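You operate a simulated robot arm through the tools that you are given. There is no shell and no other tool. Be economical: measure what you need, move in short steps, check, and stop when the job is done.

Carry out the task below with a simulated two-armed robot. There is one attempt and no reset: what you move stays moved.

Task
Pick up the pouch that says "clips" from the yellow frame on the white packing bench with one hand, pass it to the other hand and put it on the shelf under the white packing bench.

It is judged by the outcome, as a careful person would: the job done as asked, and still so three seconds after it is handed in. It fails if anything else is knocked over, pushed out of place, dropped, spilled or broken.

Robot
Two 7-joint arms with two-finger parallel grippers on one trunk, on a base that drives. Base frame: it is fixed to the floor where the robot stands at the start and does not move with it; the origin is under the middle of the robot, x ahead of it, y to its left, z up; the surface under the hand at the start is at about z = 85. Units: cm, rad, N and s.
The left shoulder is at the start at [7, 13, 118.7], the right one opposite. With the tool pointing down near the work surface each hand reaches from about 20 to 52 cm from the robot's upright axis, wherever it stands, measured 20 degrees to its own side. Places, roughly: shelf under the white packing bench [60, -80, 30]. Payload 1.57 kg a hand.
Tool frame (each hand has its own): the origin (TCP) lies between the finger pads and is the grasp point; the fingertips stand 3 cm ahead of it; z points along the fingers, y is the line along which they close. The gripper opens to 8 cm. The fingers are 1.7 cm wide and 1.2 cm thick; the gripper's body (4 by 8.2 cm) begins 8 cm behind the TCP.
Orientation is told as [roll, pitch, yaw] about the base's x, y, z axes, in that order, counted from this pose: with the fingers straight down and closing along the base's y, the tool's x points along the base's -x, its y along +y and its z along -z.

Tools
- The arms move only by the tool step_arm. It takes "left_commands", "right_commands" or both (then of equal length, played together; a hand with none holds still); each is a list of rows, each an object (a shift or turn left out is 0, a gripper value left out holds the last) with "linear": the shift along the tool's x, y, z in units of 50 mm (1.0 is 50 mm), a list of three; "turn": the turn, a rotation vector about the tool's x, y, z in units of 6 degrees (1.0 is 6 degrees), a list of three; "grip": the opening, from 0 (shut) to 1 (fully open). In form: [{"linear": [dx, dy, dz], "turn": [wx, wy, wz], "grip": grip}, ...]. A call has 1 to 20 rows; each row shifts and turns the commanded pose from where the row before left it, along the tool's axes as they then stand. A call with a number of a shift or a turn outside -1 to 1 is refused whole. A row lasts 0.2 s, in which the tool goes at most 5 cm and 0.15 rad; a call with a longer step from one row to the next is refused whole, and so is a gripper value outside its range. Where a pose cannot be reached the arm comes as near as it can. A force on the tool above 40 N (or 10 N above the force at the start of the call, whichever is more), or a blocked arm, ends the call early, and 0.2 s more pass. The fingers move at their own pace (about 10.8 cm/s each) and stop on an object; they squeeze with about 38 N. The grip force told is the motor's: it shows also when the fingers shut on nothing. Time passes only in rows, and 0.2 s behind the last, so rows that do not move let the fingers close. The reply holds the time, the measured pose of the TCP, the force on the tool along the base axes, the opening and the grip force, in the units named above and with some noise, with the torque about the TCP (base axes, N m) and any sound that the robot's microphone picked up, and new pictures: "show" is both (left out), scene, wrist or none (wrist: the cameras of the hands that moved).
- Cameras (640 x 400 px; columns grow to the right, rows downward): "scene" is now at [13.13, -0.46, 140.27]; the picture's right is [-0.08, -1.00, 0.00], its down [-0.70, 0.06, -0.71] and it looks along [0.71, -0.06, -0.70] (base axes); focal length 247 px, centre (320, 200). "left" rides on the left gripper at [7.2, 0.7, -12.2] in its tool frame; the picture's right is [-0.09, 1.00, 0.00], its down [-0.84, -0.08, -0.54] and it looks along [-0.54, -0.05, 0.84] (tool axes); focal length 238 px, centre (320, 200). "right" rides on the right gripper at [7.2, -0.7, -12.2] in its tool frame; the picture's right is [0.09, 1.00, 0.00], its down [-0.84, 0.08, -0.54] and it looks along [-0.54, 0.05, 0.84] (tool axes); focal length 238 px, centre (320, 200). There is no depth. A picture from a camera that has moved, and an enlarged one, comes with that camera's place and axes in the base frame and with its lens.
- raise_lower(by): slides the trunk up (or, below 0, down) by that many cm; the arms and the scene camera ride with it, the base frame stays. It gives what a move gives, with no picture.
- roll_base(legs): drives the robot by 1 to 6 legs, each [ahead, left, turn to the left] in cm, cm and rad, along the robot's own axes; the way and the turn of a leg run together, so that a leg with both is an arc; at most 150 cm and 3.142 rad a leg. The arms and the cameras ride along, it lands a little off, and it stops where it bumps. It gives what a move gives, and a new picture of the scene camera.
- turn_head(pan, tilt): turns the head with the scene camera to pan (to the left, within 1.501 rad either way) and tilt (down, from -0.506 to 1.204), counted from straight ahead of the robot. It gives what a move gives, and a new picture of the scene camera.
- zoom(camera, box): a new picture of the part [left, top, right, bottom] of that camera's present view, enlarged. No time passes.
- finish_job(): hands the job in; it is judged then, once.

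Go step by step. Nothing tells you exact positions but the pictures and the camera data: compare them with the known pose of the tool, close in by small moves and look again before you grip or let go. The budget is 120 turns and 260 pictures, counting those below and the enlarged ones. Unless the task says otherwise, let go and move clear before handing in, and close with one line.

The tools are called after "Call:" as name(argument=value, ...) on one line, values as JSON. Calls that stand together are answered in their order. step_arm: Moves the arms, as the interface text tells. Its arguments: {"type":"object","properties":{"left_commands":{"type":"array"},"right_commands":{"type":"array"},"show":{"type":"string","enum":["both","scene","wrist","none"]}},"required":[]} The other tools are called the same way: raise_lower (by) slides the trunk up or down; roll_base (legs) drives the base; turn_head (pan, tilt) turns the head that bears the scene camera; zoom (camera, box) takes an enlarged picture of a part of a camera's view; finish_job () hands the job in.

At the start:

```text
time: 0.0
left_tool_pos: [31.22, 10.31, 105.14]
left_orientation: [0.002, -0.002, -0.002]
left_ft_force: [-0.2, 0.2, 0.7]
left_moment: [0.02, -0.01, -0.04]
left_opening: 8.01
left_grasp_force: 0.0
right_tool_pos: [42.03, -21.14, 115.82]
right_orientation: [0.001, 0.001, -0.001]
right_ft_force: [0.2, 0.0, -1.3]
right_moment: [0.01, 0.04, 0.01]
right_opening: 8.02
right_grasp_force: 0.1
trunk travel left (down, up): [-82.5, 11.5]
robot x, y, heading: [-0.11, 0.1, 0.0]
head pan, tilt: [-0.08, 0.775]
```

scene: 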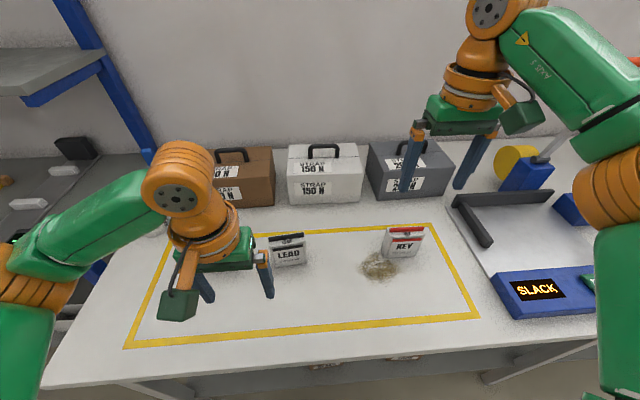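
right: 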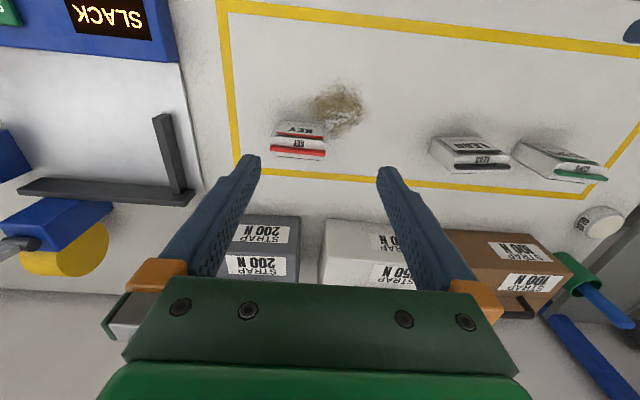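
left: 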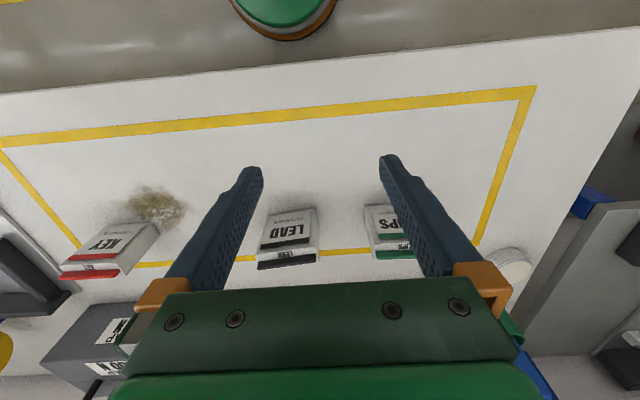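

I see three pouches in the yellow frame: KEY, LEAD and a green one that is mostly hidden by the left fingers. I'll enlarge that one and look around for the shelf.

Call:
zoom(camera="left", box=[240, 180, 480, 330])

Call:
zoom(camera="right", box=[400, 100, 640, 250])

Call:
turn_head(pan=-0.9, tilt=0.7)

```text
2.67 times, centred on (360, 255) of left
camera zoom: at [24.06, 10.94, 117.36], right [0.09, 1.0, 0.0], down [0.84, -0.08, 0.54], along [0.54, -0.05, -0.84], focal length 636 px, centre (213, 53)
```

zoom: 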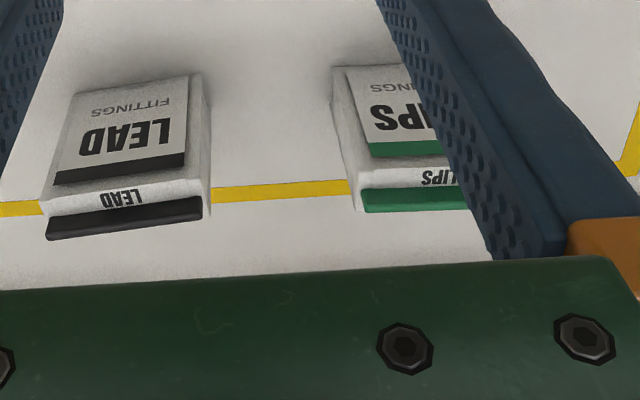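

```text
2.67 times, centred on (520, 175) of right
camera zoom: at [34.86, -21.75, 127.92], right [-0.09, 1.0, 0.0], down [0.84, 0.08, 0.54], along [0.54, 0.05, -0.84], focal length 636 px, centre (-213, 267)
```

zoom: 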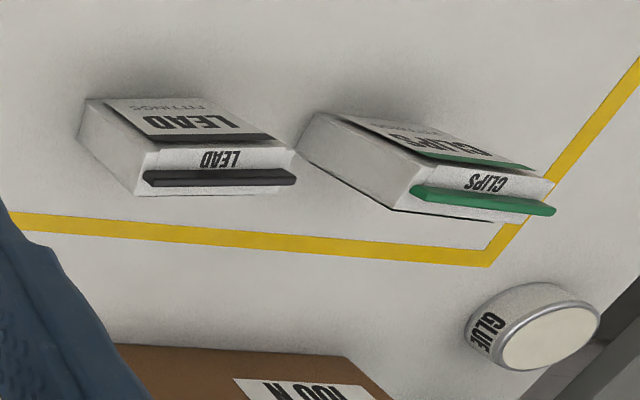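

```text
time: 1.1
left_tool_pos: [31.16, 10.21, 105.08]
left_orientation: [0.001, 0.0, 0.0]
left_ft_force: [-0.1, 0.0, 0.2]
left_moment: [0.03, 0.0, 0.02]
left_opening: 8.01
left_grasp_force: 0.1
right_tool_pos: [41.87, -21.04, 115.88]
right_orientation: [-0.001, 0.001, -0.002]
right_ft_force: [-0.5, -0.3, -0.9]
right_moment: [0.01, -0.04, 0.0]
right_opening: 7.99
right_grasp_force: 0.1
trunk travel left (down, up): [-82.5, 11.5]
robot x, y, heading: [0.13, 0.02, 0.001]
head pan, tilt: [-0.901, 0.7]
camera scene: at [10.26, -6.45, 140.9], right [-0.78, -0.62, 0.0], down [-0.4, 0.5, -0.76], along [0.48, -0.6, -0.64], focal length 247 px, centre (320, 200)
```

scene: 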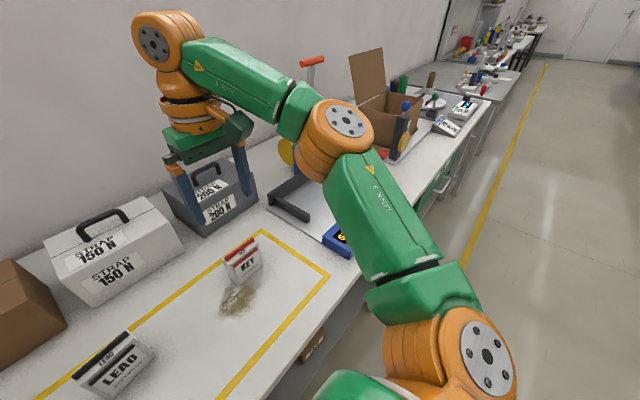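

The green pouch reads CLIPS. It stands upright at about [46, 20.5] and is roughly 9 cm wide and 10 cm tall. I'll move the left hand aside for a clear look.

Call:
step_arm(left_commands=[{"linear": [0, 0, -1]}, {"linear": [0, 1, -0.5]}, {"linear": [0, 1, 0]}, {"linear": [0, 1, 0]}, {"linear": [0, 0.6, 0]}], show="wrist")

Call:
turn_head(pan=0.5, tilt=0.85)

Call:
zoom(camera="scene", box=[220, 120, 420, 245])

```text
refused: row 2 steps farther than a row can; nothing moved
```

```text
time: 2.7
left_tool_pos: [31.09, 10.28, 105.07]
left_orientation: [0.0, 0.001, -0.001]
left_ft_force: [-0.1, 0.5, -0.3]
left_moment: [-0.01, 0.01, 0.01]
left_opening: 8.02
left_grasp_force: 0.1
right_tool_pos: [42.08, -21.1, 115.89]
right_orientation: [0.0, 0.001, -0.001]
right_ft_force: [0.5, 0.3, 0.5]
right_moment: [-0.03, -0.01, 0.01]
right_opening: 8.02
right_grasp_force: 0.1
trunk travel left (down, up): [-82.5, 11.5]
robot x, y, heading: [-0.12, 0.08, 0.0]
head pan, tilt: [0.499, 0.85]
camera scene: at [11.85, 3.93, 139.67], right [0.48, -0.88, 0.0], down [-0.66, -0.36, -0.66], along [0.58, 0.32, -0.75], focal length 247 px, centre (320, 200)
```

scene: 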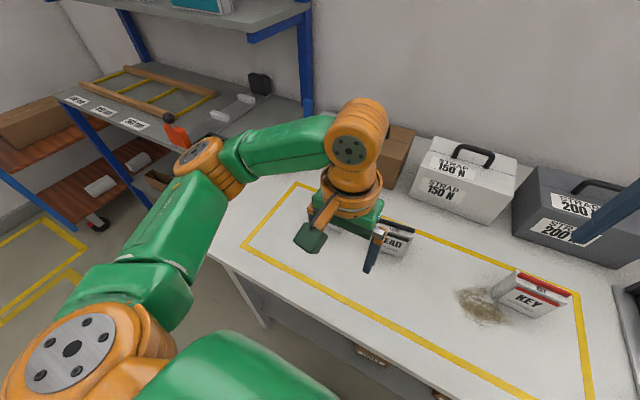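

```text
3.20 times, centred on (320, 182) of scene
camera zoom: at [11.85, 3.93, 139.67], right [0.48, -0.88, 0.0], down [-0.66, -0.36, -0.66], along [0.58, 0.32, -0.75], focal length 790 px, centre (320, 256)
```

zoom: 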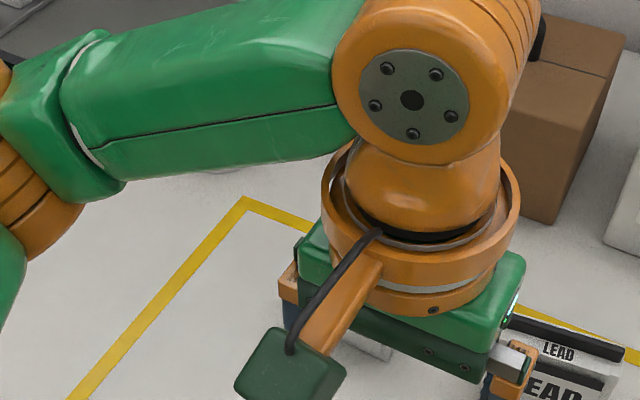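

The arm hides the pouch, so I'll bring the left hand high above it and yaw 90° to see its profile edge-on.

Call:
step_arm(left_commands=[{"linear": [-0.5, 0.3, -0.4]}, {"linear": [-0.5, 0.3, -0.4]}, {"linear": [-0.5, 0.4, -0.3]}, {"linear": [-0.6, 0.5, -0.1]}, {"linear": [-0.6, 0.5, 0]}, {"turn": [0, 0, -1]}, {"turn": [0, 0, -1]}, {"turn": [0, 0, -1]}, {"turn": [0, 0, -1]}, {"turn": [0, 0, -1]}, {"turn": [0, 0, -1]}, {"turn": [0, 0, -1]}, {"turn": [0, 0, -1]}, {"turn": [0, 0, -1]}, {"turn": [0, 0, -1]}, {"turn": [0, 0, -1]}, {"turn": [0, 0, -1]}, {"turn": [0, 0, -1]}, {"turn": [0, 0, -1]}, {"turn": [0, 0, -1]}])

```text
time: 6.9
left_tool_pos: [44.65, 20.21, 111.04]
left_orientation: [0.0, -0.001, 1.572]
left_ft_force: [0.1, -0.1, 0.5]
left_moment: [0.01, -0.01, 0.02]
left_opening: 8.02
left_grasp_force: 0.1
right_tool_pos: [42.03, -21.04, 115.83]
right_orientation: [0.0, 0.001, -0.003]
right_ft_force: [0.0, -0.2, -0.1]
right_moment: [0.01, -0.02, -0.02]
right_opening: 7.99
right_grasp_force: 0.1
trunk travel left (down, up): [-82.5, 11.5]
robot x, y, heading: [0.26, -0.07, -0.001]
head pan, tilt: [0.499, 0.85]
camera scene: at [11.84, 3.94, 139.67], right [0.48, -0.88, 0.0], down [-0.66, -0.36, -0.66], along [0.58, 0.32, -0.75], focal length 247 px, centre (320, 200)
camera left: at [44.11, 13.09, 123.35], right [-1.0, 0.09, 0.0], down [0.08, 0.84, 0.54], along [0.05, 0.54, -0.84], focal length 238 px, centre (320, 200)
```

scene: 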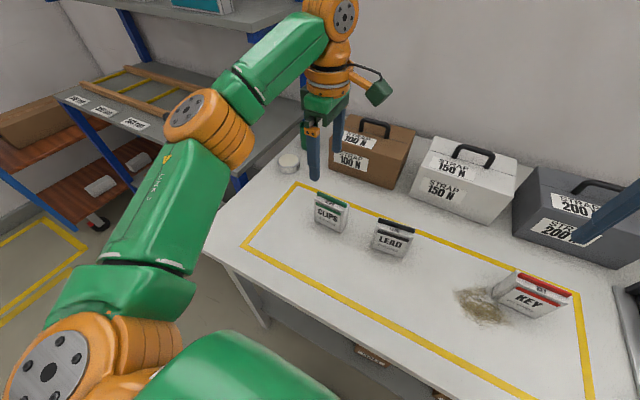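
left: 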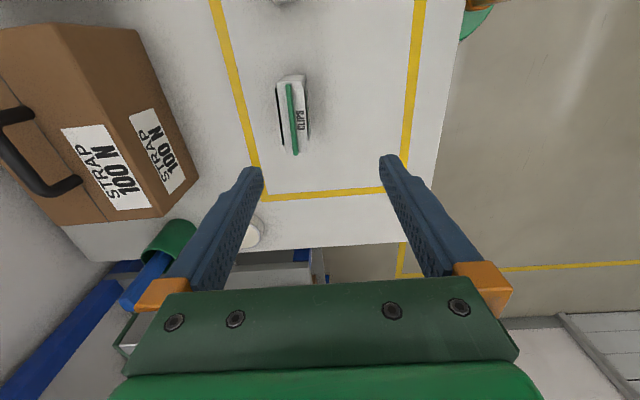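

The pouch is now visible. I'll enlarge it in both cameras to measure it.

Call:
zoom(camera="left", box=[240, 60, 368, 140])

Call:
zoom(camera="scene", box=[280, 170, 440, 270])

```text
5.00 times, centred on (304, 100) of left
camera zoom: at [44.11, 13.09, 123.35], right [-1.0, 0.09, 0.0], down [0.08, 0.84, 0.54], along [0.05, 0.54, -0.84], focal length 1192 px, centre (400, 700)
```

zoom: 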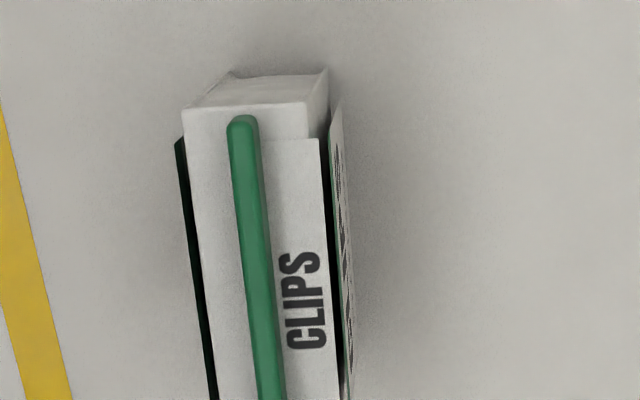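

```text
4.00 times, centred on (360, 220) of scene
camera zoom: at [11.84, 3.94, 139.67], right [0.48, -0.88, 0.0], down [-0.66, -0.36, -0.66], along [0.58, 0.32, -0.75], focal length 988 px, centre (160, 120)
```

zoom: 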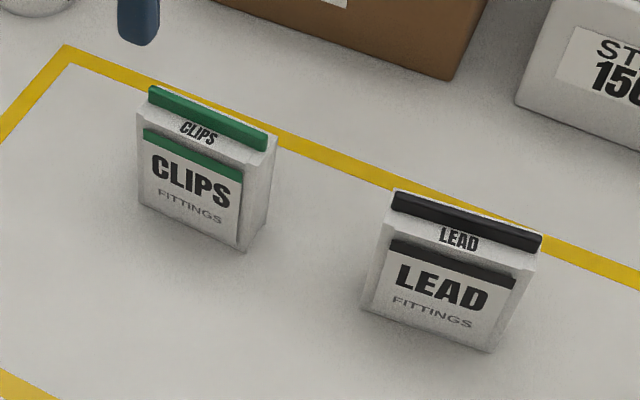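

The pouch body is about 2.8 cm thick at x ≈ 47.8. It spans y ≈ 16.3–24.6 and its top is at about z = 94.5. I'll align above it, a little toward +y of its middle so the right hand has room later, and check.

Call:
step_arm(left_commands=[{"linear": [-0.14, -0.32, 0.4]}, {"linear": [-0.14, -0.31, 0.6]}, {"linear": [0, 0, 0.6]}, {"linear": [0, 0, 0.6]}, {}])

Call:
zoom(camera="scene", box=[260, 130, 420, 230])

```text
time: 8.1
left_tool_pos: [47.87, 21.51, 100.12]
left_orientation: [0.001, -0.002, 1.571]
left_ft_force: [0.2, 0.4, 0.1]
left_moment: [0.0, -0.01, -0.02]
left_opening: 8.0
left_grasp_force: 0.2
right_tool_pos: [41.99, -21.11, 115.93]
right_orientation: [0.001, 0.0, -0.003]
right_ft_force: [0.5, 0.7, 0.5]
right_moment: [0.01, 0.01, 0.02]
right_opening: 8.01
right_grasp_force: 0.0
trunk travel left (down, up): [-82.5, 11.5]
robot x, y, heading: [0.13, 0.3, -0.001]
head pan, tilt: [0.499, 0.85]
camera scene: at [11.86, 3.91, 139.67], right [0.48, -0.88, 0.0], down [-0.66, -0.36, -0.66], along [0.58, 0.32, -0.75], focal length 247 px, centre (320, 200)
camera left: at [47.32, 14.43, 112.29], right [-1.0, 0.09, 0.0], down [0.08, 0.84, 0.54], along [0.05, 0.54, -0.84], focal length 238 px, centre (320, 200)
```

scene: 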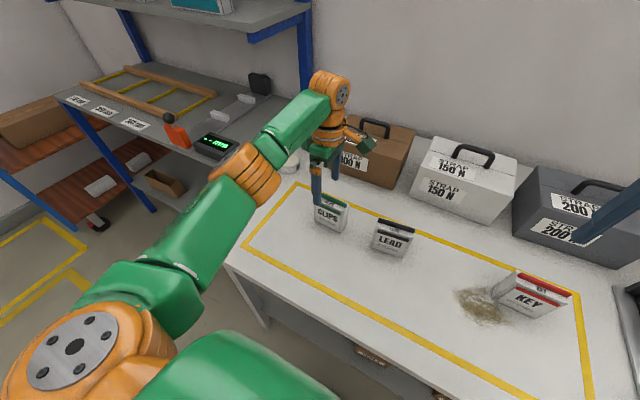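
left: 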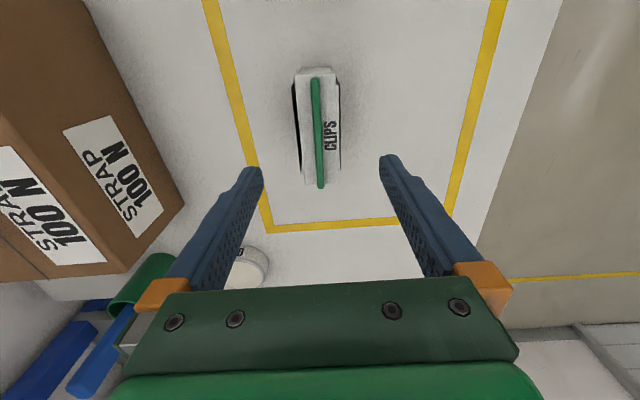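

```text
4.00 times, centred on (340, 180) of scene
camera zoom: at [11.86, 3.91, 139.67], right [0.48, -0.88, 0.0], down [-0.66, -0.36, -0.66], along [0.58, 0.32, -0.75], focal length 988 px, centre (240, 280)
```

zoom: 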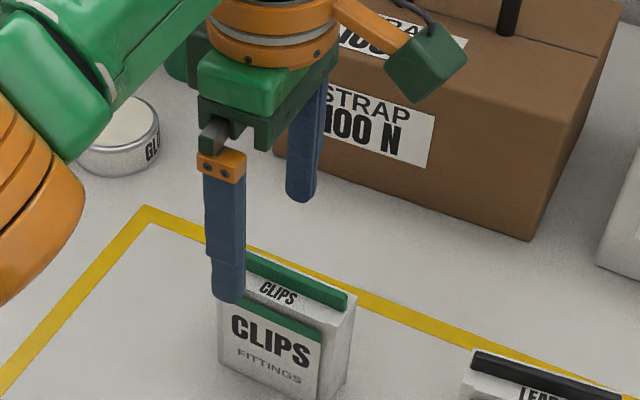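

Alignment is good, with the fingers straddling the pouch. I'll go down to about z = 92, close and check.

Call:
step_arm(left_commands=[{"linear": [0, -0.04, 0.5]}, {"linear": [0, 0, 0.5]}, {"linear": [0, 0, 0.4]}, {"linear": [0, 0, 0.2]}, {}, {"grip": 0}, {"grip": 0}, {"grip": 0}, {"grip": 0}])

Call:
zoom(camera="scene", box=[260, 130, 420, 230])

```text
time: 10.1
left_tool_pos: [48.08, 21.6, 92.14]
left_orientation: [0.0, 0.002, 1.572]
left_ft_force: [0.7, 0.4, 0.2]
left_moment: [-0.02, 0.0, -0.01]
left_opening: 3.35
left_grasp_force: 38.0
right_tool_pos: [42.07, -21.13, 115.86]
right_orientation: [-0.001, -0.001, -0.002]
right_ft_force: [-0.7, -0.9, 0.5]
right_moment: [0.05, -0.04, 0.01]
right_opening: 8.0
right_grasp_force: 0.0
trunk travel left (down, up): [-82.5, 11.5]
robot x, y, heading: [-0.31, -0.37, 0.001]
head pan, tilt: [0.499, 0.85]
camera scene: at [11.87, 3.95, 139.67], right [0.48, -0.88, 0.0], down [-0.66, -0.36, -0.66], along [0.58, 0.32, -0.75], focal length 247 px, centre (320, 200)
camera left: at [47.48, 14.47, 104.39], right [-1.0, 0.09, 0.0], down [0.08, 0.84, 0.54], along [0.05, 0.54, -0.84], focal length 238 px, centre (320, 200)
```

scene: 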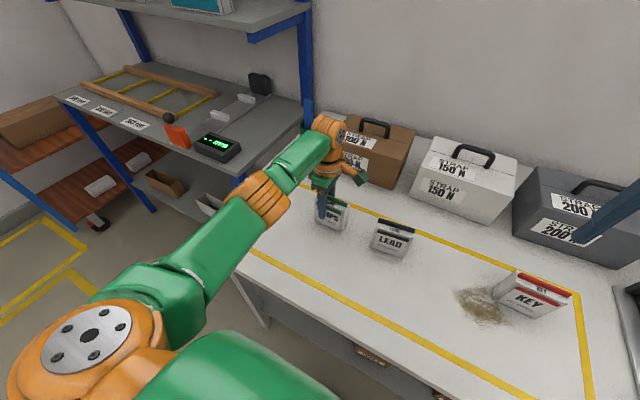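
left: 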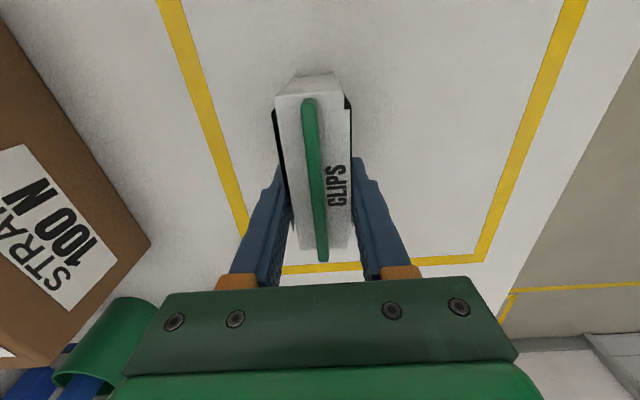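

```text
4.00 times, centred on (340, 180) of scene
camera zoom: at [11.87, 3.95, 139.67], right [0.48, -0.88, 0.0], down [-0.66, -0.36, -0.66], along [0.58, 0.32, -0.75], focal length 988 px, centre (240, 280)
```

zoom: 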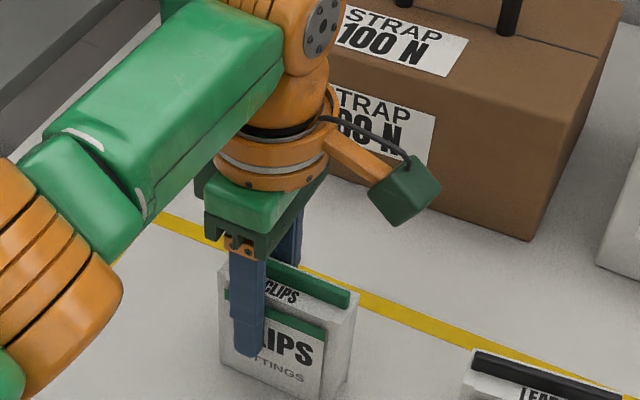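

Gripped at 3.35 cm with 38 N. I'll lift straight up and yaw back to 0.

Call:
step_arm(left_commands=[{"linear": [0, 0, -0.4]}, {"linear": [0, 0, -0.6]}, {"linear": [0, 0, -0.8]}, {"linear": [0, 0, -0.8]}, {"linear": [0, 0, -0.8]}, {"linear": [0, 0, -0.8]}, {"linear": [0, 0, -0.6]}, {}])

Call:
step_arm(left_commands=[{"turn": [0, 0, 1]}, {"turn": [0, 0, 1]}, {"turn": [0, 0, 1]}, {"turn": [0, 0, 1]}, {"turn": [0, 0, 1]}, {"turn": [0, 0, 1]}, {"turn": [0, 0, 1]}, {"turn": [0, 0, 1]}, {"turn": [0, 0, 1]}, {"turn": [0, 0, 1]}, {"turn": [0, 0, 1]}, {"turn": [0, 0, 1]}, {"turn": [0, 0, 1]}, {"turn": [0, 0, 1]}, {"turn": [0, 0, 1]}, {"linear": [0.3, -0.6, 0]}, {"linear": [0.3, -0.6, 0]}, {"linear": [0.3, -0.6, 0]}, {"linear": [0.3, -0.6, 0]}, {}])

Call:
turn_head(pan=0.0, tilt=0.75)

```text
time: 11.9
left_tool_pos: [45.2, 22.26, 115.21]
left_orientation: [-0.001, 0.002, 1.571]
left_ft_force: [0.8, 0.2, -1.7]
left_moment: [0.01, -0.01, -0.01]
left_opening: 3.34
left_grasp_force: 37.8
left hand out of reach, approached as far as the arm can: row 5, 6, 7
right_tool_pos: [41.96, -21.11, 115.82]
right_orientation: [0.002, 0.001, -0.001]
right_ft_force: [-0.5, 0.0, 0.4]
right_moment: [0.03, 0.0, 0.01]
right_opening: 7.98
right_grasp_force: 0.1
trunk travel left (down, up): [-82.5, 11.5]
robot x, y, heading: [0.08, 0.17, 0.001]
head pan, tilt: [0.499, 0.85]
camera scene: at [11.87, 3.93, 139.67], right [0.48, -0.88, 0.0], down [-0.66, -0.36, -0.66], along [0.58, 0.32, -0.75], focal length 247 px, centre (320, 200)
camera left: at [44.55, 15.02, 127.39], right [-1.0, 0.09, 0.0], down [0.08, 0.84, 0.54], along [0.05, 0.54, -0.84], focal length 238 px, centre (320, 200)
```

scene: 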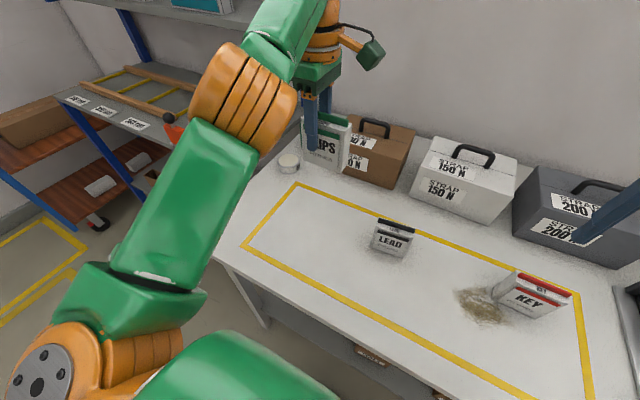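
left: 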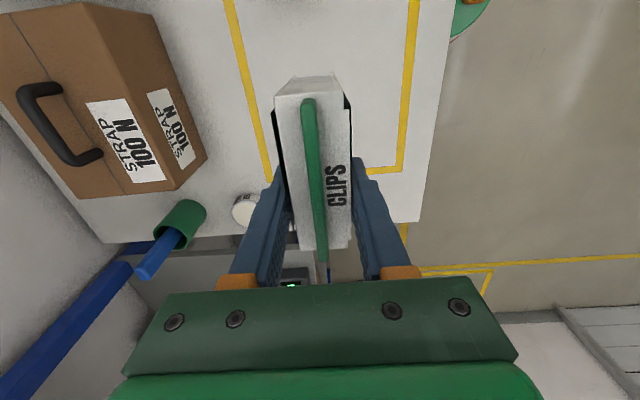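

```text
time: 16.1
left_tool_pos: [44.25, 11.99, 116.03]
left_orientation: [0.001, 0.002, -0.001]
left_ft_force: [-0.3, -0.3, -0.3]
left_moment: [-0.04, -0.03, -0.02]
left_opening: 3.32
left_grasp_force: 38.0
left hand out of reach, approached as far as the arm can: row 16, 17, 18, 19
right_tool_pos: [42.06, -21.05, 115.98]
right_orientation: [0.0, 0.0, -0.002]
right_ft_force: [0.0, 0.1, 0.6]
right_moment: [-0.03, 0.02, 0.02]
right_opening: 7.95
right_grasp_force: 0.0
trunk travel left (down, up): [-82.5, 11.5]
robot x, y, heading: [-0.06, -0.06, -0.0]
head pan, tilt: [0.499, 0.85]
camera scene: at [11.87, 4.01, 139.67], right [0.48, -0.88, 0.0], down [-0.66, -0.36, -0.66], along [0.58, 0.32, -0.75], focal length 247 px, centre (320, 200)
camera left: at [37.24, 12.63, 128.33], right [0.09, 1.0, 0.0], down [0.84, -0.08, 0.54], along [0.54, -0.05, -0.84], focal length 238 px, centre (320, 200)
```

scene: 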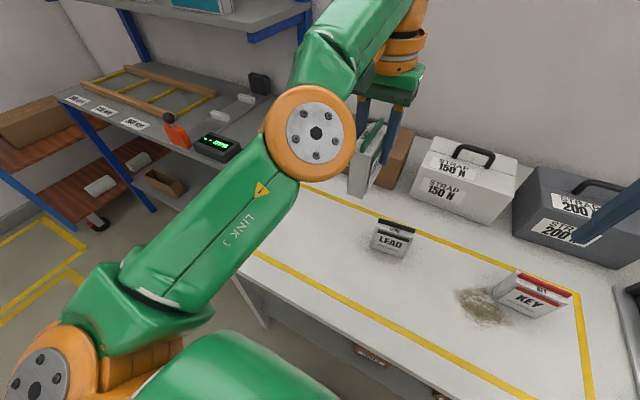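
left: 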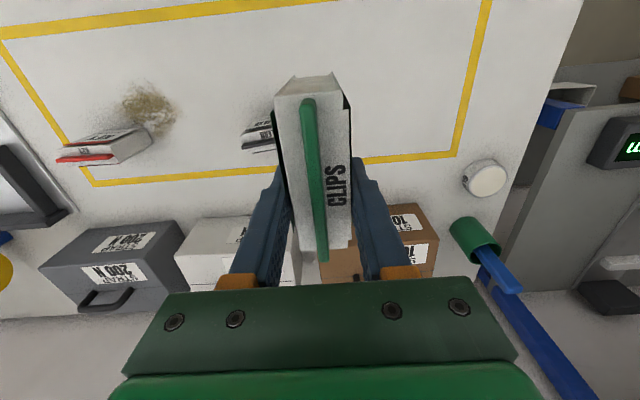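

```text
time: 17.0
left_tool_pos: [44.36, 11.78, 116.04]
left_orientation: [-0.001, 0.002, -0.001]
left_ft_force: [-0.4, 0.3, -0.3]
left_moment: [-0.06, -0.05, 0.0]
left_opening: 3.33
left_grasp_force: 38.2
right_tool_pos: [42.09, -21.03, 115.93]
right_orientation: [-0.001, 0.002, -0.001]
right_ft_force: [-0.2, 1.0, 0.5]
right_moment: [-0.01, -0.01, 0.01]
right_opening: 8.02
right_grasp_force: 0.0
trunk travel left (down, up): [-82.5, 11.5]
robot x, y, heading: [0.42, -0.1, 0.001]
head pan, tilt: [0.0, 0.75]
camera scene: at [13.28, 0.2, 140.47], right [0.0, -1.0, 0.0], down [-0.68, 0.0, -0.73], along [0.73, 0.0, -0.68], focal length 247 px, centre (320, 200)
```

scene: 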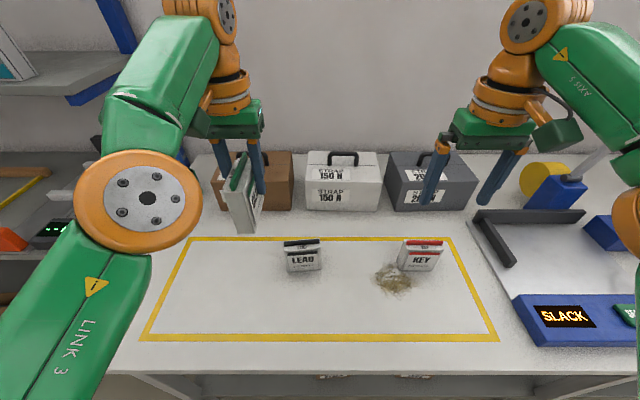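

The pouch is held securely with its thickness now along y. I'll back away from the bench to look at the shelf below and get clear of the clutter for the handover.

Call:
roll_base(legs=[[-45, 0, 0]])

Call:
turn_head(pan=-0.7, tilt=0.6)

```text
time: 19.7
left_tool_pos: [-0.71, 11.79, 116.04]
left_orientation: [0.001, 0.003, -0.001]
left_ft_force: [0.0, 0.1, -1.7]
left_moment: [0.0, 0.01, -0.02]
left_opening: 3.33
left_grasp_force: 37.8
right_tool_pos: [-2.91, -21.15, 115.7]
right_orientation: [0.0, 0.002, -0.002]
right_ft_force: [0.2, -0.6, -0.4]
right_moment: [0.0, 0.02, 0.03]
right_opening: 8.02
right_grasp_force: 0.1
trunk travel left (down, up): [-82.5, 11.5]
robot x, y, heading: [-45.55, 0.06, -0.006]
head pan, tilt: [0.0, 0.75]
camera scene: at [-31.73, 0.2, 140.45], right [0.0, -1.0, 0.0], down [-0.68, 0.0, -0.73], along [0.73, 0.0, -0.68], focal length 247 px, centre (320, 200)
```

scene: 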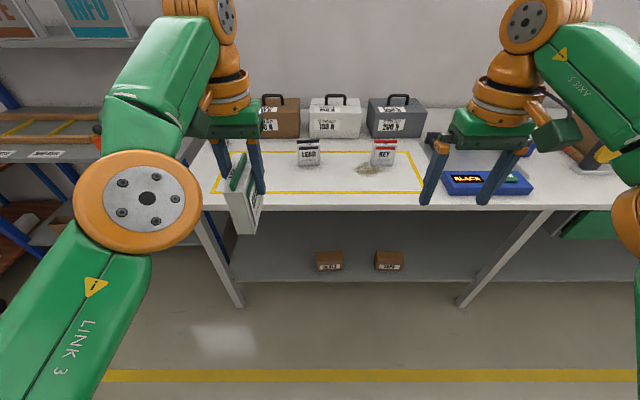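

```text
time: 20.8
left_tool_pos: [-0.75, 11.92, 116.16]
left_orientation: [0.001, 0.002, -0.002]
left_ft_force: [-0.1, 0.4, -0.8]
left_moment: [0.01, -0.03, -0.02]
left_opening: 3.36
left_grasp_force: 37.5
right_tool_pos: [-3.15, -21.09, 115.96]
right_orientation: [0.0, 0.003, -0.002]
right_ft_force: [-0.4, 0.0, -1.3]
right_moment: [0.0, 0.0, -0.02]
right_opening: 7.97
right_grasp_force: 0.1
trunk travel left (down, up): [-82.5, 11.5]
robot x, y, heading: [-45.26, 0.16, -0.001]
head pan, tilt: [-0.7, 0.6]
camera scene: at [-33.47, -5.47, 141.76], right [-0.64, -0.76, 0.0], down [-0.43, 0.36, -0.82], along [0.63, -0.53, -0.57], focal length 247 px, centre (320, 200)
```

scene: 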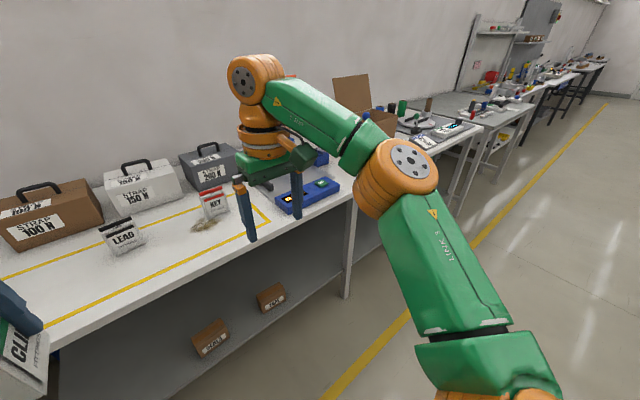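

The shelf under the bench is visible, with two small boxes on it. I'll enlarge the view to see how far the bench and shelf extend to the right.

Call:
turn_head(pan=-0.25, tilt=0.8)

Call:
zoom(camera="scene", box=[300, 100, 620, 300])

```text
time: 21.7
left_tool_pos: [-0.9, 11.89, 116.14]
left_orientation: [0.0, 0.002, -0.003]
left_ft_force: [-0.3, 0.1, -0.7]
left_moment: [0.01, -0.03, -0.02]
left_opening: 3.35
left_grasp_force: 38.4
right_tool_pos: [-3.27, -21.1, 115.88]
right_orientation: [0.001, 0.0, 0.0]
right_ft_force: [-0.1, 0.2, -0.3]
right_moment: [-0.01, 0.01, 0.0]
right_opening: 7.99
right_grasp_force: 0.0
trunk travel left (down, up): [-82.5, 11.5]
robot x, y, heading: [-45.38, 0.05, -0.004]
head pan, tilt: [-0.25, 0.799]
camera scene: at [-32.43, -1.8, 140.08], right [-0.25, -0.97, 0.0], down [-0.69, 0.18, -0.7], along [0.68, -0.17, -0.72], focal length 247 px, centre (320, 200)
```

scene: 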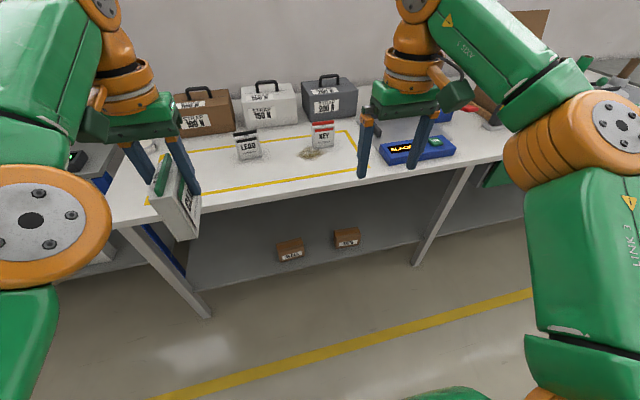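

```text
2.00 times, centred on (460, 200) of scene
camera zoom: at [-32.43, -1.8, 140.08], right [-0.25, -0.97, 0.0], down [-0.69, 0.18, -0.7], along [0.68, -0.17, -0.72], focal length 494 px, centre (40, 200)
```

zoom: 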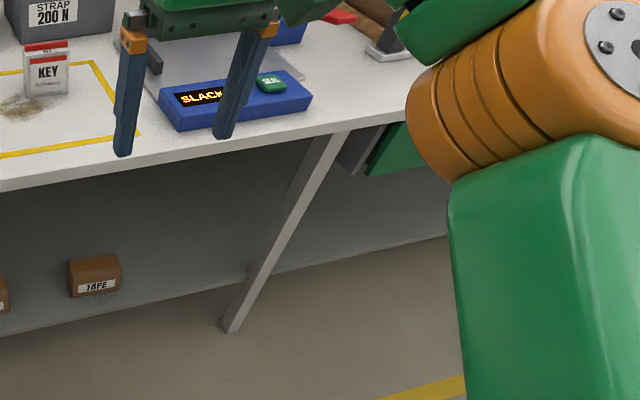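

It's one long bench, and the shelf's front edge is at x ≈ 30. The strip around y = -57 is clear, between the TAPE box and the leg. For the handover, the left hand goes lower and to the middle while the right hand pitches forward, fingers about 30° below horizontal.

Call:
step_arm(left_commands=[{"linear": [0, 0, 0.7]}, {"linear": [0, 0, 0.8]}, {"linear": [-0.1, -0.2, 0.8]}, {"linear": [-0.2, -0.4, 0.6]}, {"linear": [-0.2, -0.5, 0.5]}, {"linear": [-0.2, -0.48, 0.4]}, {}, {}, {}, {}], right_commands=[{"turn": [0, -1, 0]}, {"turn": [0, -1, 0]}, {"turn": [0, -1, 0]}, {"turn": [0, -1, 0]}, {"turn": [0, -1, 0]}, {"turn": [0, -1, 0]}, {"turn": [0, -1, 0]}, {"turn": [0, -1, 0]}, {"turn": [0, -1, 0]}, {"turn": [0, -1, 0]}])

```text
time: 23.9
left_tool_pos: [1.58, 4.57, 101.03]
left_orientation: [0.0, 0.003, -0.003]
left_ft_force: [0.7, -0.8, -0.8]
left_moment: [-0.03, -0.01, 0.03]
left_opening: 3.37
left_grasp_force: 38.6
left hand out of reach, approached as far as the arm can: row 1, 2, 3, 4, 5, 6
right_tool_pos: [-3.29, -21.19, 115.94]
right_orientation: [0.003, -1.049, -0.003]
right_ft_force: [0.4, -0.2, -0.2]
right_moment: [0.01, -0.03, 0.01]
right_opening: 8.03
right_grasp_force: 0.1
trunk travel left (down, up): [-82.5, 11.5]
robot x, y, heading: [-45.19, -0.13, -0.003]
head pan, tilt: [-0.25, 0.799]
camera scene: at [-32.46, -1.82, 140.08], right [-0.25, -0.97, 0.0], down [-0.69, 0.18, -0.7], along [0.68, -0.17, -0.72], focal length 247 px, centre (320, 200)
camera right: at [-17.41, -21.76, 115.57], right [-0.04, 1.0, -0.08], down [-0.05, 0.08, 1.0], along [1.0, 0.05, 0.05], focal length 238 px, centre (320, 200)
camera left: at [-5.54, 5.22, 113.31], right [0.09, 1.0, 0.0], down [0.84, -0.08, 0.54], along [0.54, -0.05, -0.84], focal length 238 px, centre (320, 200)
```

scene: 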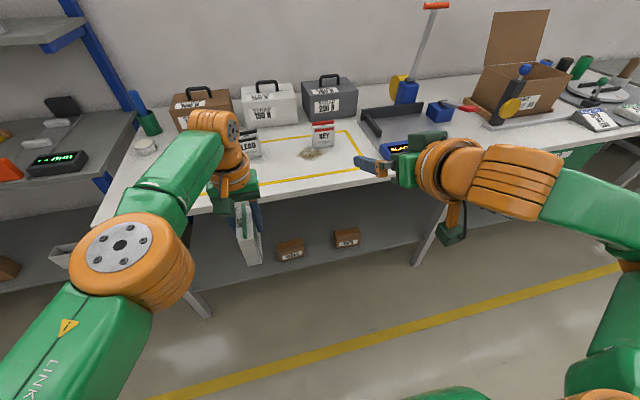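
right: 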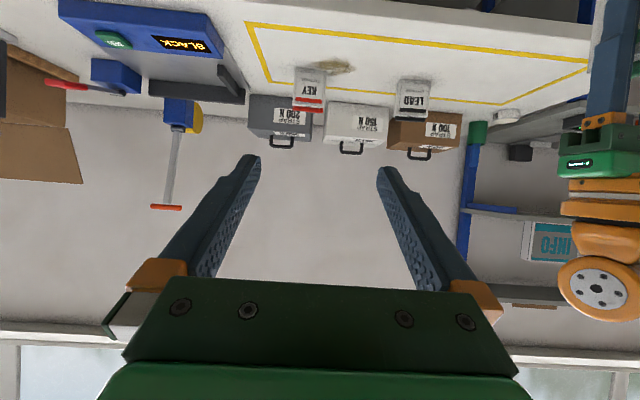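
left: 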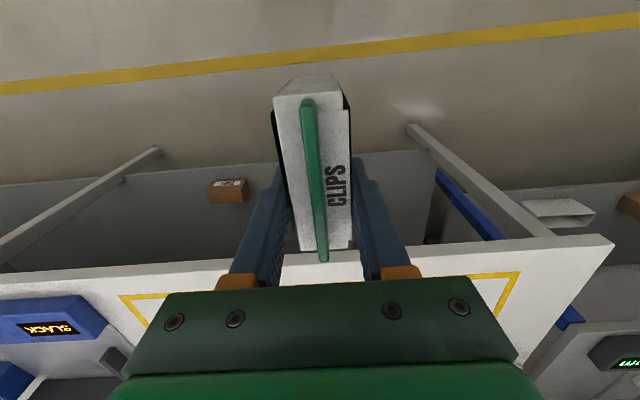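

The left hand holds still at [1.6, 4.6, 101]. The pouch's near edge is at x ≈ -3.8 and its bottom at z ≈ 94. I'll bring the right hand behind the pouch in stages, watching the left elbow for clearance.

Call:
step_arm(right_commands=[{"linear": [0.6, 0, 0.09]}, {"linear": [0.6, 0, 0.09]}, {"linear": [0.6, 0, 0.09]}, {"linear": [0.6, 0, 0.09]}, {"linear": [0.62, 0, 0.09]}, {"linear": [0, 0.7, 0]}, {"linear": [0, 0.7, 0]}, {"linear": [0, 0.6, 0]}, {"linear": [0, 0.6, 0]}, {}])

Call:
turn_head(pan=0.1, tilt=1.0)

```text
time: 26.1
left_tool_pos: [1.54, 4.53, 101.04]
left_orientation: [0.0, 0.002, -0.002]
left_ft_force: [0.2, 0.6, -0.9]
left_moment: [-0.01, -0.02, 0.01]
left_opening: 3.33
left_grasp_force: 37.7
right_tool_pos: [-3.17, -9.3, 103.66]
right_orientation: [0.001, -1.046, -0.006]
right_ft_force: [-0.5, -0.9, -0.1]
right_moment: [0.02, -0.01, -0.01]
right_opening: 7.99
right_grasp_force: 0.0
right hand out of reach, approached as far as the arm can: row 1, 2, 3, 4, 5, 6
trunk travel left (down, up): [-82.5, 11.5]
robot x, y, heading: [-45.01, 0.24, -0.004]
head pan, tilt: [-0.25, 0.799]
camera scene: at [-32.43, -1.81, 140.07], right [-0.25, -0.97, 0.0], down [-0.69, 0.18, -0.7], along [0.68, -0.17, -0.72], focal length 247 px, centre (320, 200)
camera right: at [-17.34, -9.92, 103.48], right [-0.04, 1.0, -0.08], down [-0.05, 0.08, 1.0], along [1.0, 0.05, 0.05], focal length 238 px, centre (320, 200)
```

scene: 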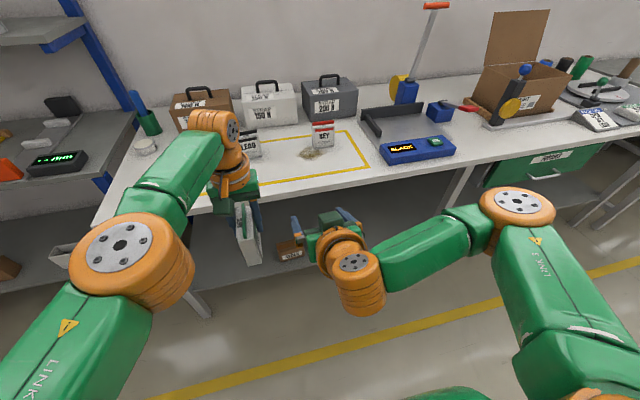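
right: 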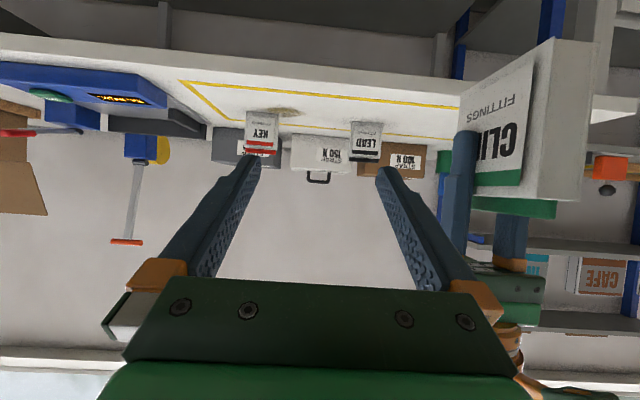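

```text
time: 26.9
left_tool_pos: [1.59, 4.45, 101.05]
left_orientation: [0.0, 0.001, -0.001]
left_ft_force: [0.1, 0.4, -1.3]
left_moment: [0.04, -0.06, -0.02]
left_opening: 3.37
left_grasp_force: 37.8
right_tool_pos: [-3.2, -9.35, 103.76]
right_orientation: [0.001, -1.047, -0.003]
right_ft_force: [0.7, -0.5, -0.9]
right_moment: [-0.04, 0.0, -0.02]
right_opening: 7.98
right_grasp_force: 0.0
trunk travel left (down, up): [-82.5, 11.5]
robot x, y, heading: [-45.21, 0.22, 0.002]
head pan, tilt: [0.099, 1.0]
camera scene: at [-33.31, 0.88, 138.56], right [0.1, -1.0, 0.0], down [-0.84, -0.08, -0.54], along [0.54, 0.05, -0.84], focal length 247 px, centre (320, 200)
```

scene: 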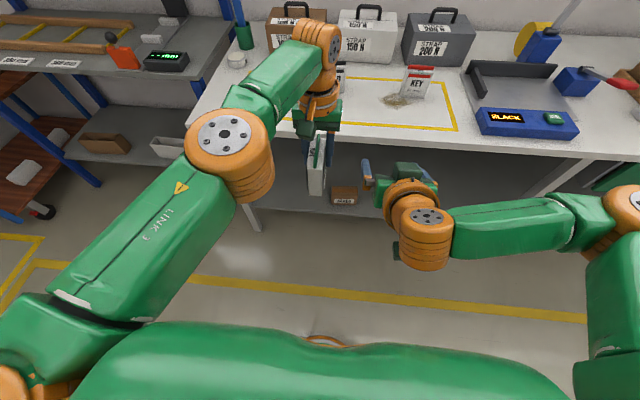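

The right wrist can't fold far enough to come in from behind. I'll have it come from the right side pointing +y instead: the left hand yaws back to +90, and the right backs off and yaws +90.

Call:
step_arm(left_commands=[{}, {}, {}, {"turn": [0, 0, -1]}, {"turn": [0, 0, -1]}, {"turn": [0, 0, -1]}, {"turn": [0, 0, -1]}, {"turn": [0, 0, -1]}, {"turn": [0, 0, -1]}, {"turn": [0, 0, -1]}, {"turn": [0, 0, -1]}, {"turn": [0, 0, -1]}, {"turn": [0, 0, -1]}, {"turn": [0, 0, -1]}, {"turn": [0, 0, -1]}, {"turn": [0, 0, -1]}, {"turn": [0, 0, -1]}, {"turn": [0, 0, -1]}, {}], right_commands=[{"linear": [0, -0.7, 0]}, {"linear": [0, -0.7, 0]}, {"linear": [0, -0.7, 0]}, {"turn": [-0.866, 0, -0.5]}, {"turn": [-0.866, 0, -0.5]}, {"turn": [-0.866, 0, -0.5]}, {"turn": [-0.866, 0, -0.5]}, {"turn": [-0.866, 0, -0.5]}, {"turn": [-0.866, 0, -0.5]}, {"turn": [-0.866, 0, -0.5]}, {"turn": [-0.866, 0, -0.5]}, {"turn": [-0.866, 0, -0.5]}, {"turn": [-0.866, 0, -0.5]}, {"turn": [-0.866, 0, -0.5]}, {"turn": [-0.866, 0, -0.5]}, {"turn": [-0.866, 0, -0.5]}, {"turn": [-0.866, 0, -0.5]}, {"turn": [-0.866, 0, -0.5]}, {}])

```text
time: 30.9
left_tool_pos: [1.56, 4.53, 101.06]
left_orientation: [0.002, -0.001, 1.571]
left_ft_force: [0.3, -0.2, -0.8]
left_moment: [0.0, -0.01, 0.01]
left_opening: 3.31
left_grasp_force: 37.7
right_tool_pos: [-4.07, -12.74, 102.36]
right_orientation: [0.056, -1.072, 0.774]
right_ft_force: [-0.5, -0.8, -0.2]
right_moment: [-0.03, -0.01, 0.0]
right_opening: 7.97
right_grasp_force: 0.0
right hand out of reach, approached as far as the arm can: row 9, 10, 11, 12, 13, 14, 15, 16, 17, 18
trunk travel left (down, up): [-82.5, 11.5]
robot x, y, heading: [-45.47, 0.09, -0.001]
head pan, tilt: [0.099, 1.0]
camera scene: at [-33.31, 0.89, 138.56], right [0.1, -1.0, 0.0], down [-0.84, -0.08, -0.54], along [0.54, 0.05, -0.84], focal length 247 px, centre (320, 200)
camera right: at [-13.15, -23.55, 101.72], right [-0.76, 0.65, -0.05], down [-0.09, -0.02, 1.0], along [0.64, 0.76, 0.08], focal length 238 px, centre (320, 200)
camera left: at [0.98, -2.67, 113.29], right [-1.0, 0.09, 0.0], down [0.08, 0.84, 0.54], along [0.05, 0.54, -0.84], focal length 238 px, centre (320, 200)
```

scene: 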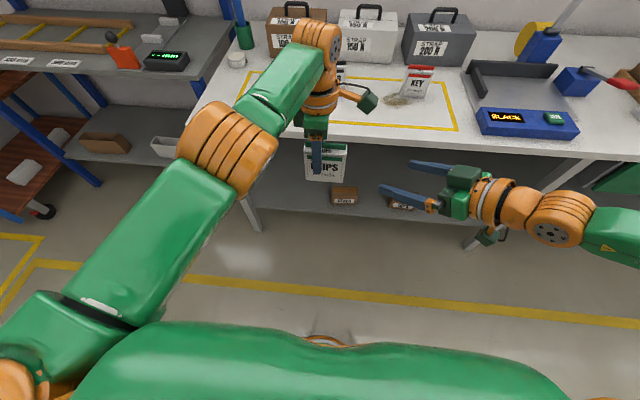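
right: 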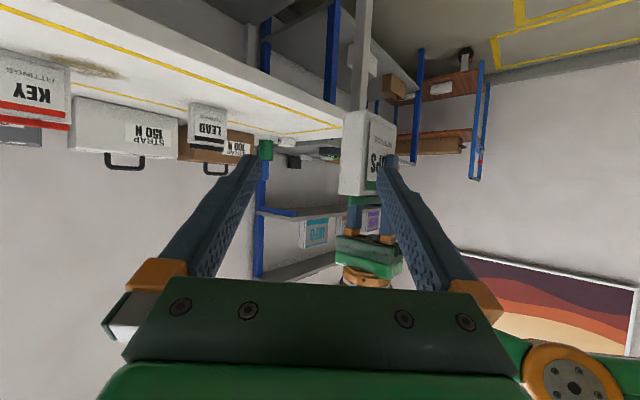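
left: 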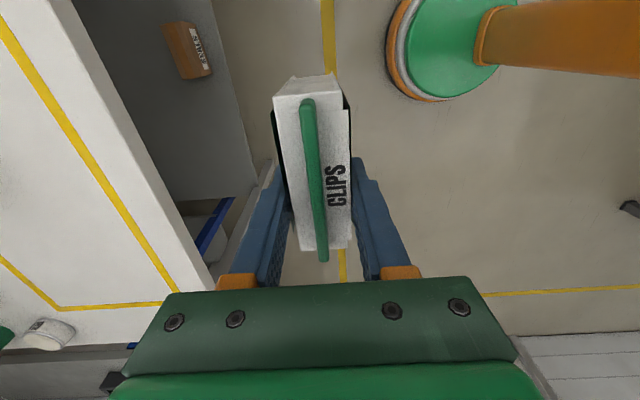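

The right hand stops at about 47° of yaw, which works. I'll match it by yawing the left hand to 47°, then bring the right hand in just short of the pouch edge.

Call:
step_arm(left_commands=[{"turn": [0, 0, 1]}, {"turn": [0, 0, 1]}, {"turn": [0, 0, 1]}, {"turn": [0, 0, 1]}, {"turn": [0, 0, 1]}, {"turn": [0, 0, 1]}, {"turn": [0, 0, 1]}, {"turn": [0, 0, 0.2]}, {}, {}, {}, {}, {}, {}], right_commands=[{}, {}, {}, {}, {}, {}, {}, {}, {"linear": [-0.07, 0.4, 0]}, {"linear": [-0.1, 0.4, 0.2]}, {"linear": [-0.1, 0.4, 0.4]}, {"linear": [-0.1, 0.32, 0.4]}, {"linear": [0, 0, 0.23]}, {}])

Call:
zoom(camera="scene", box=[240, 100, 480, 250])

```text
time: 33.9
left_tool_pos: [1.52, 4.48, 101.05]
left_orientation: [0.002, 0.002, 0.814]
left_ft_force: [-0.1, -0.8, -0.4]
left_moment: [0.0, -0.01, 0.01]
left_opening: 3.31
left_grasp_force: 38.1
right_tool_pos: [-5.46, -2.9, 101.2]
right_orientation: [0.056, -1.076, 0.773]
right_ft_force: [-0.3, 0.0, 0.3]
right_moment: [0.01, 0.01, 0.02]
right_opening: 7.99
right_grasp_force: 0.0
trunk travel left (down, up): [-82.5, 11.5]
robot x, y, heading: [-45.28, -0.38, -0.001]
head pan, tilt: [0.099, 1.0]
camera scene: at [-33.3, 0.88, 138.56], right [0.1, -1.0, 0.0], down [-0.84, -0.08, -0.54], along [0.54, 0.05, -0.84], focal length 247 px, centre (320, 200)
camera right: at [-14.5, -13.79, 100.64], right [-0.76, 0.65, -0.05], down [-0.09, -0.02, 1.0], along [0.64, 0.76, 0.08], focal length 238 px, centre (320, 200)
camera left: at [-3.78, -0.29, 113.29], right [-0.66, 0.75, 0.0], down [0.63, 0.56, 0.54], along [0.4, 0.36, -0.84], focal length 238 px, centre (320, 200)
```

scene: 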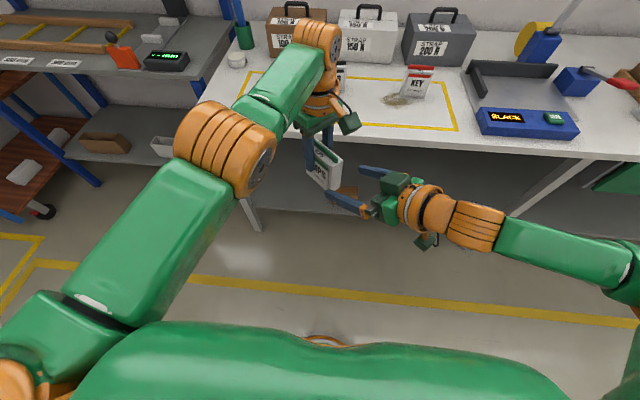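
right: 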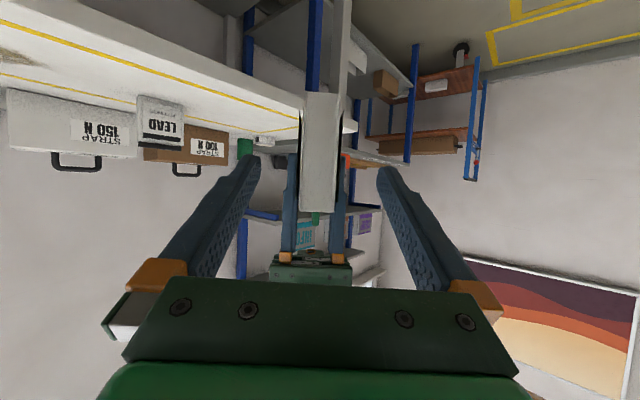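
left: 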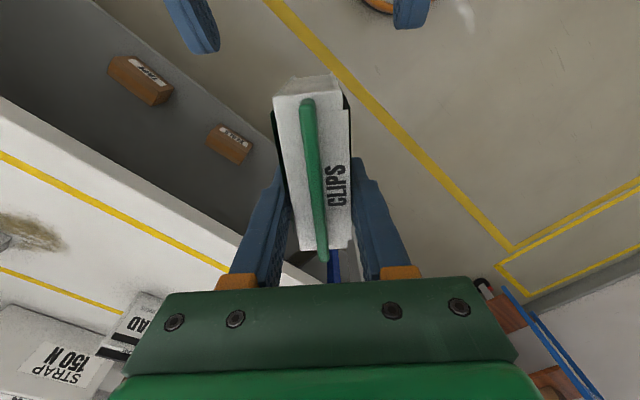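

```text
2.67 times, centred on (360, 175) of scene
camera zoom: at [-33.3, 0.88, 138.56], right [0.1, -1.0, 0.0], down [-0.84, -0.08, -0.54], along [0.54, 0.05, -0.84], focal length 659 px, centre (213, 267)
```

zoom: 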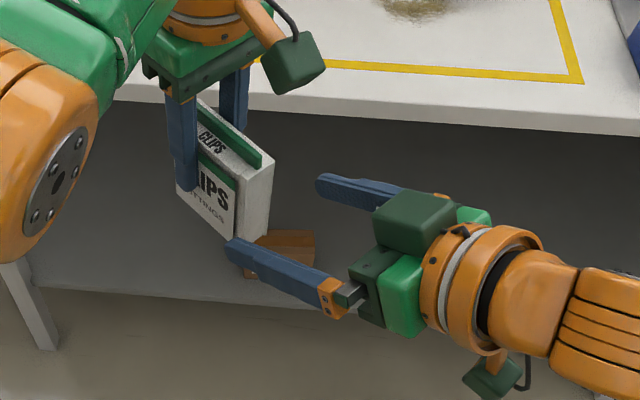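

They're well aligned: the pouch edge is centred between the right fingers. I'll advance 7.3 cm along the tool axis and check before closing.

Call:
step_arm(right_commands=[{"linear": [0, 0, 0.4]}, {"linear": [0, 0, 0.4]}, {"linear": [0, 0, 0.4]}, {"linear": [0, 0, 0.26]}, {}])

Call:
zoom(camera="scene", box=[240, 100, 480, 250])

```text
time: 35.1
left_tool_pos: [1.47, 4.5, 101.11]
left_orientation: [0.001, 0.003, 0.815]
left_ft_force: [1.4, 0.0, -1.5]
left_moment: [-0.04, -0.02, -0.01]
left_opening: 3.34
left_grasp_force: 37.9
right_tool_pos: [-1.08, 1.85, 97.89]
right_orientation: [0.057, -1.074, 0.774]
right_ft_force: [-0.2, 0.2, 0.2]
right_moment: [0.01, 0.0, 0.02]
right_opening: 8.02
right_grasp_force: 0.1
trunk travel left (down, up): [-82.5, 11.5]
robot x, y, heading: [-45.07, -0.17, -0.005]
head pan, tilt: [0.099, 1.0]
camera scene: at [-33.32, 0.88, 138.56], right [0.1, -1.0, 0.0], down [-0.84, -0.08, -0.54], along [0.54, 0.05, -0.84], focal length 247 px, centre (320, 200)
camera right: at [-10.18, -8.95, 97.14], right [-0.76, 0.65, -0.05], down [-0.09, -0.02, 1.0], along [0.64, 0.76, 0.08], focal length 238 px, centre (320, 200)
```

scene: 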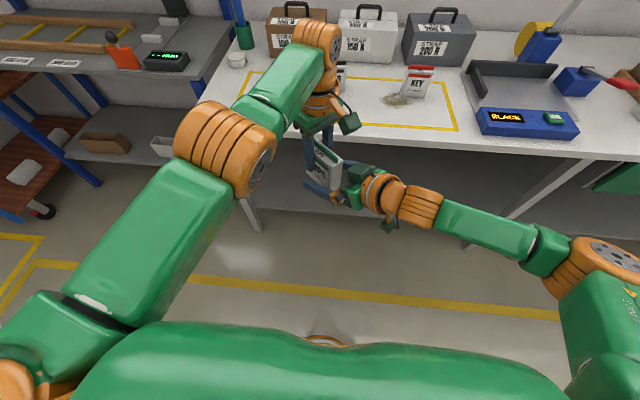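
right: 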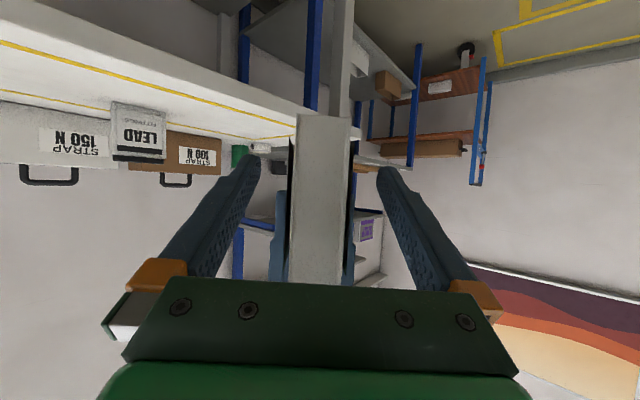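

```text
2.67 times, centred on (360, 175) of scene
camera zoom: at [-33.32, 0.88, 138.56], right [0.1, -1.0, 0.0], down [-0.84, -0.08, -0.54], along [0.54, 0.05, -0.84], focal length 659 px, centre (213, 267)
```

zoom: 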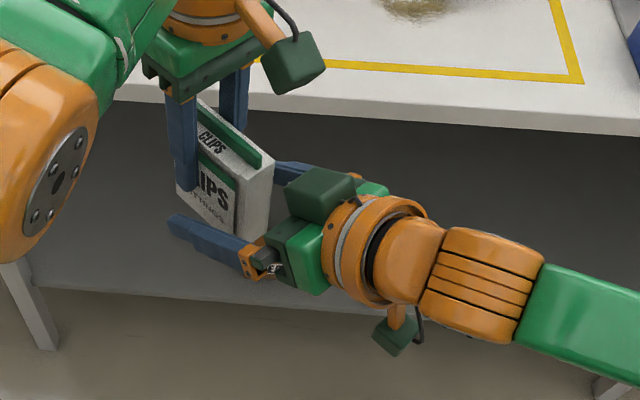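

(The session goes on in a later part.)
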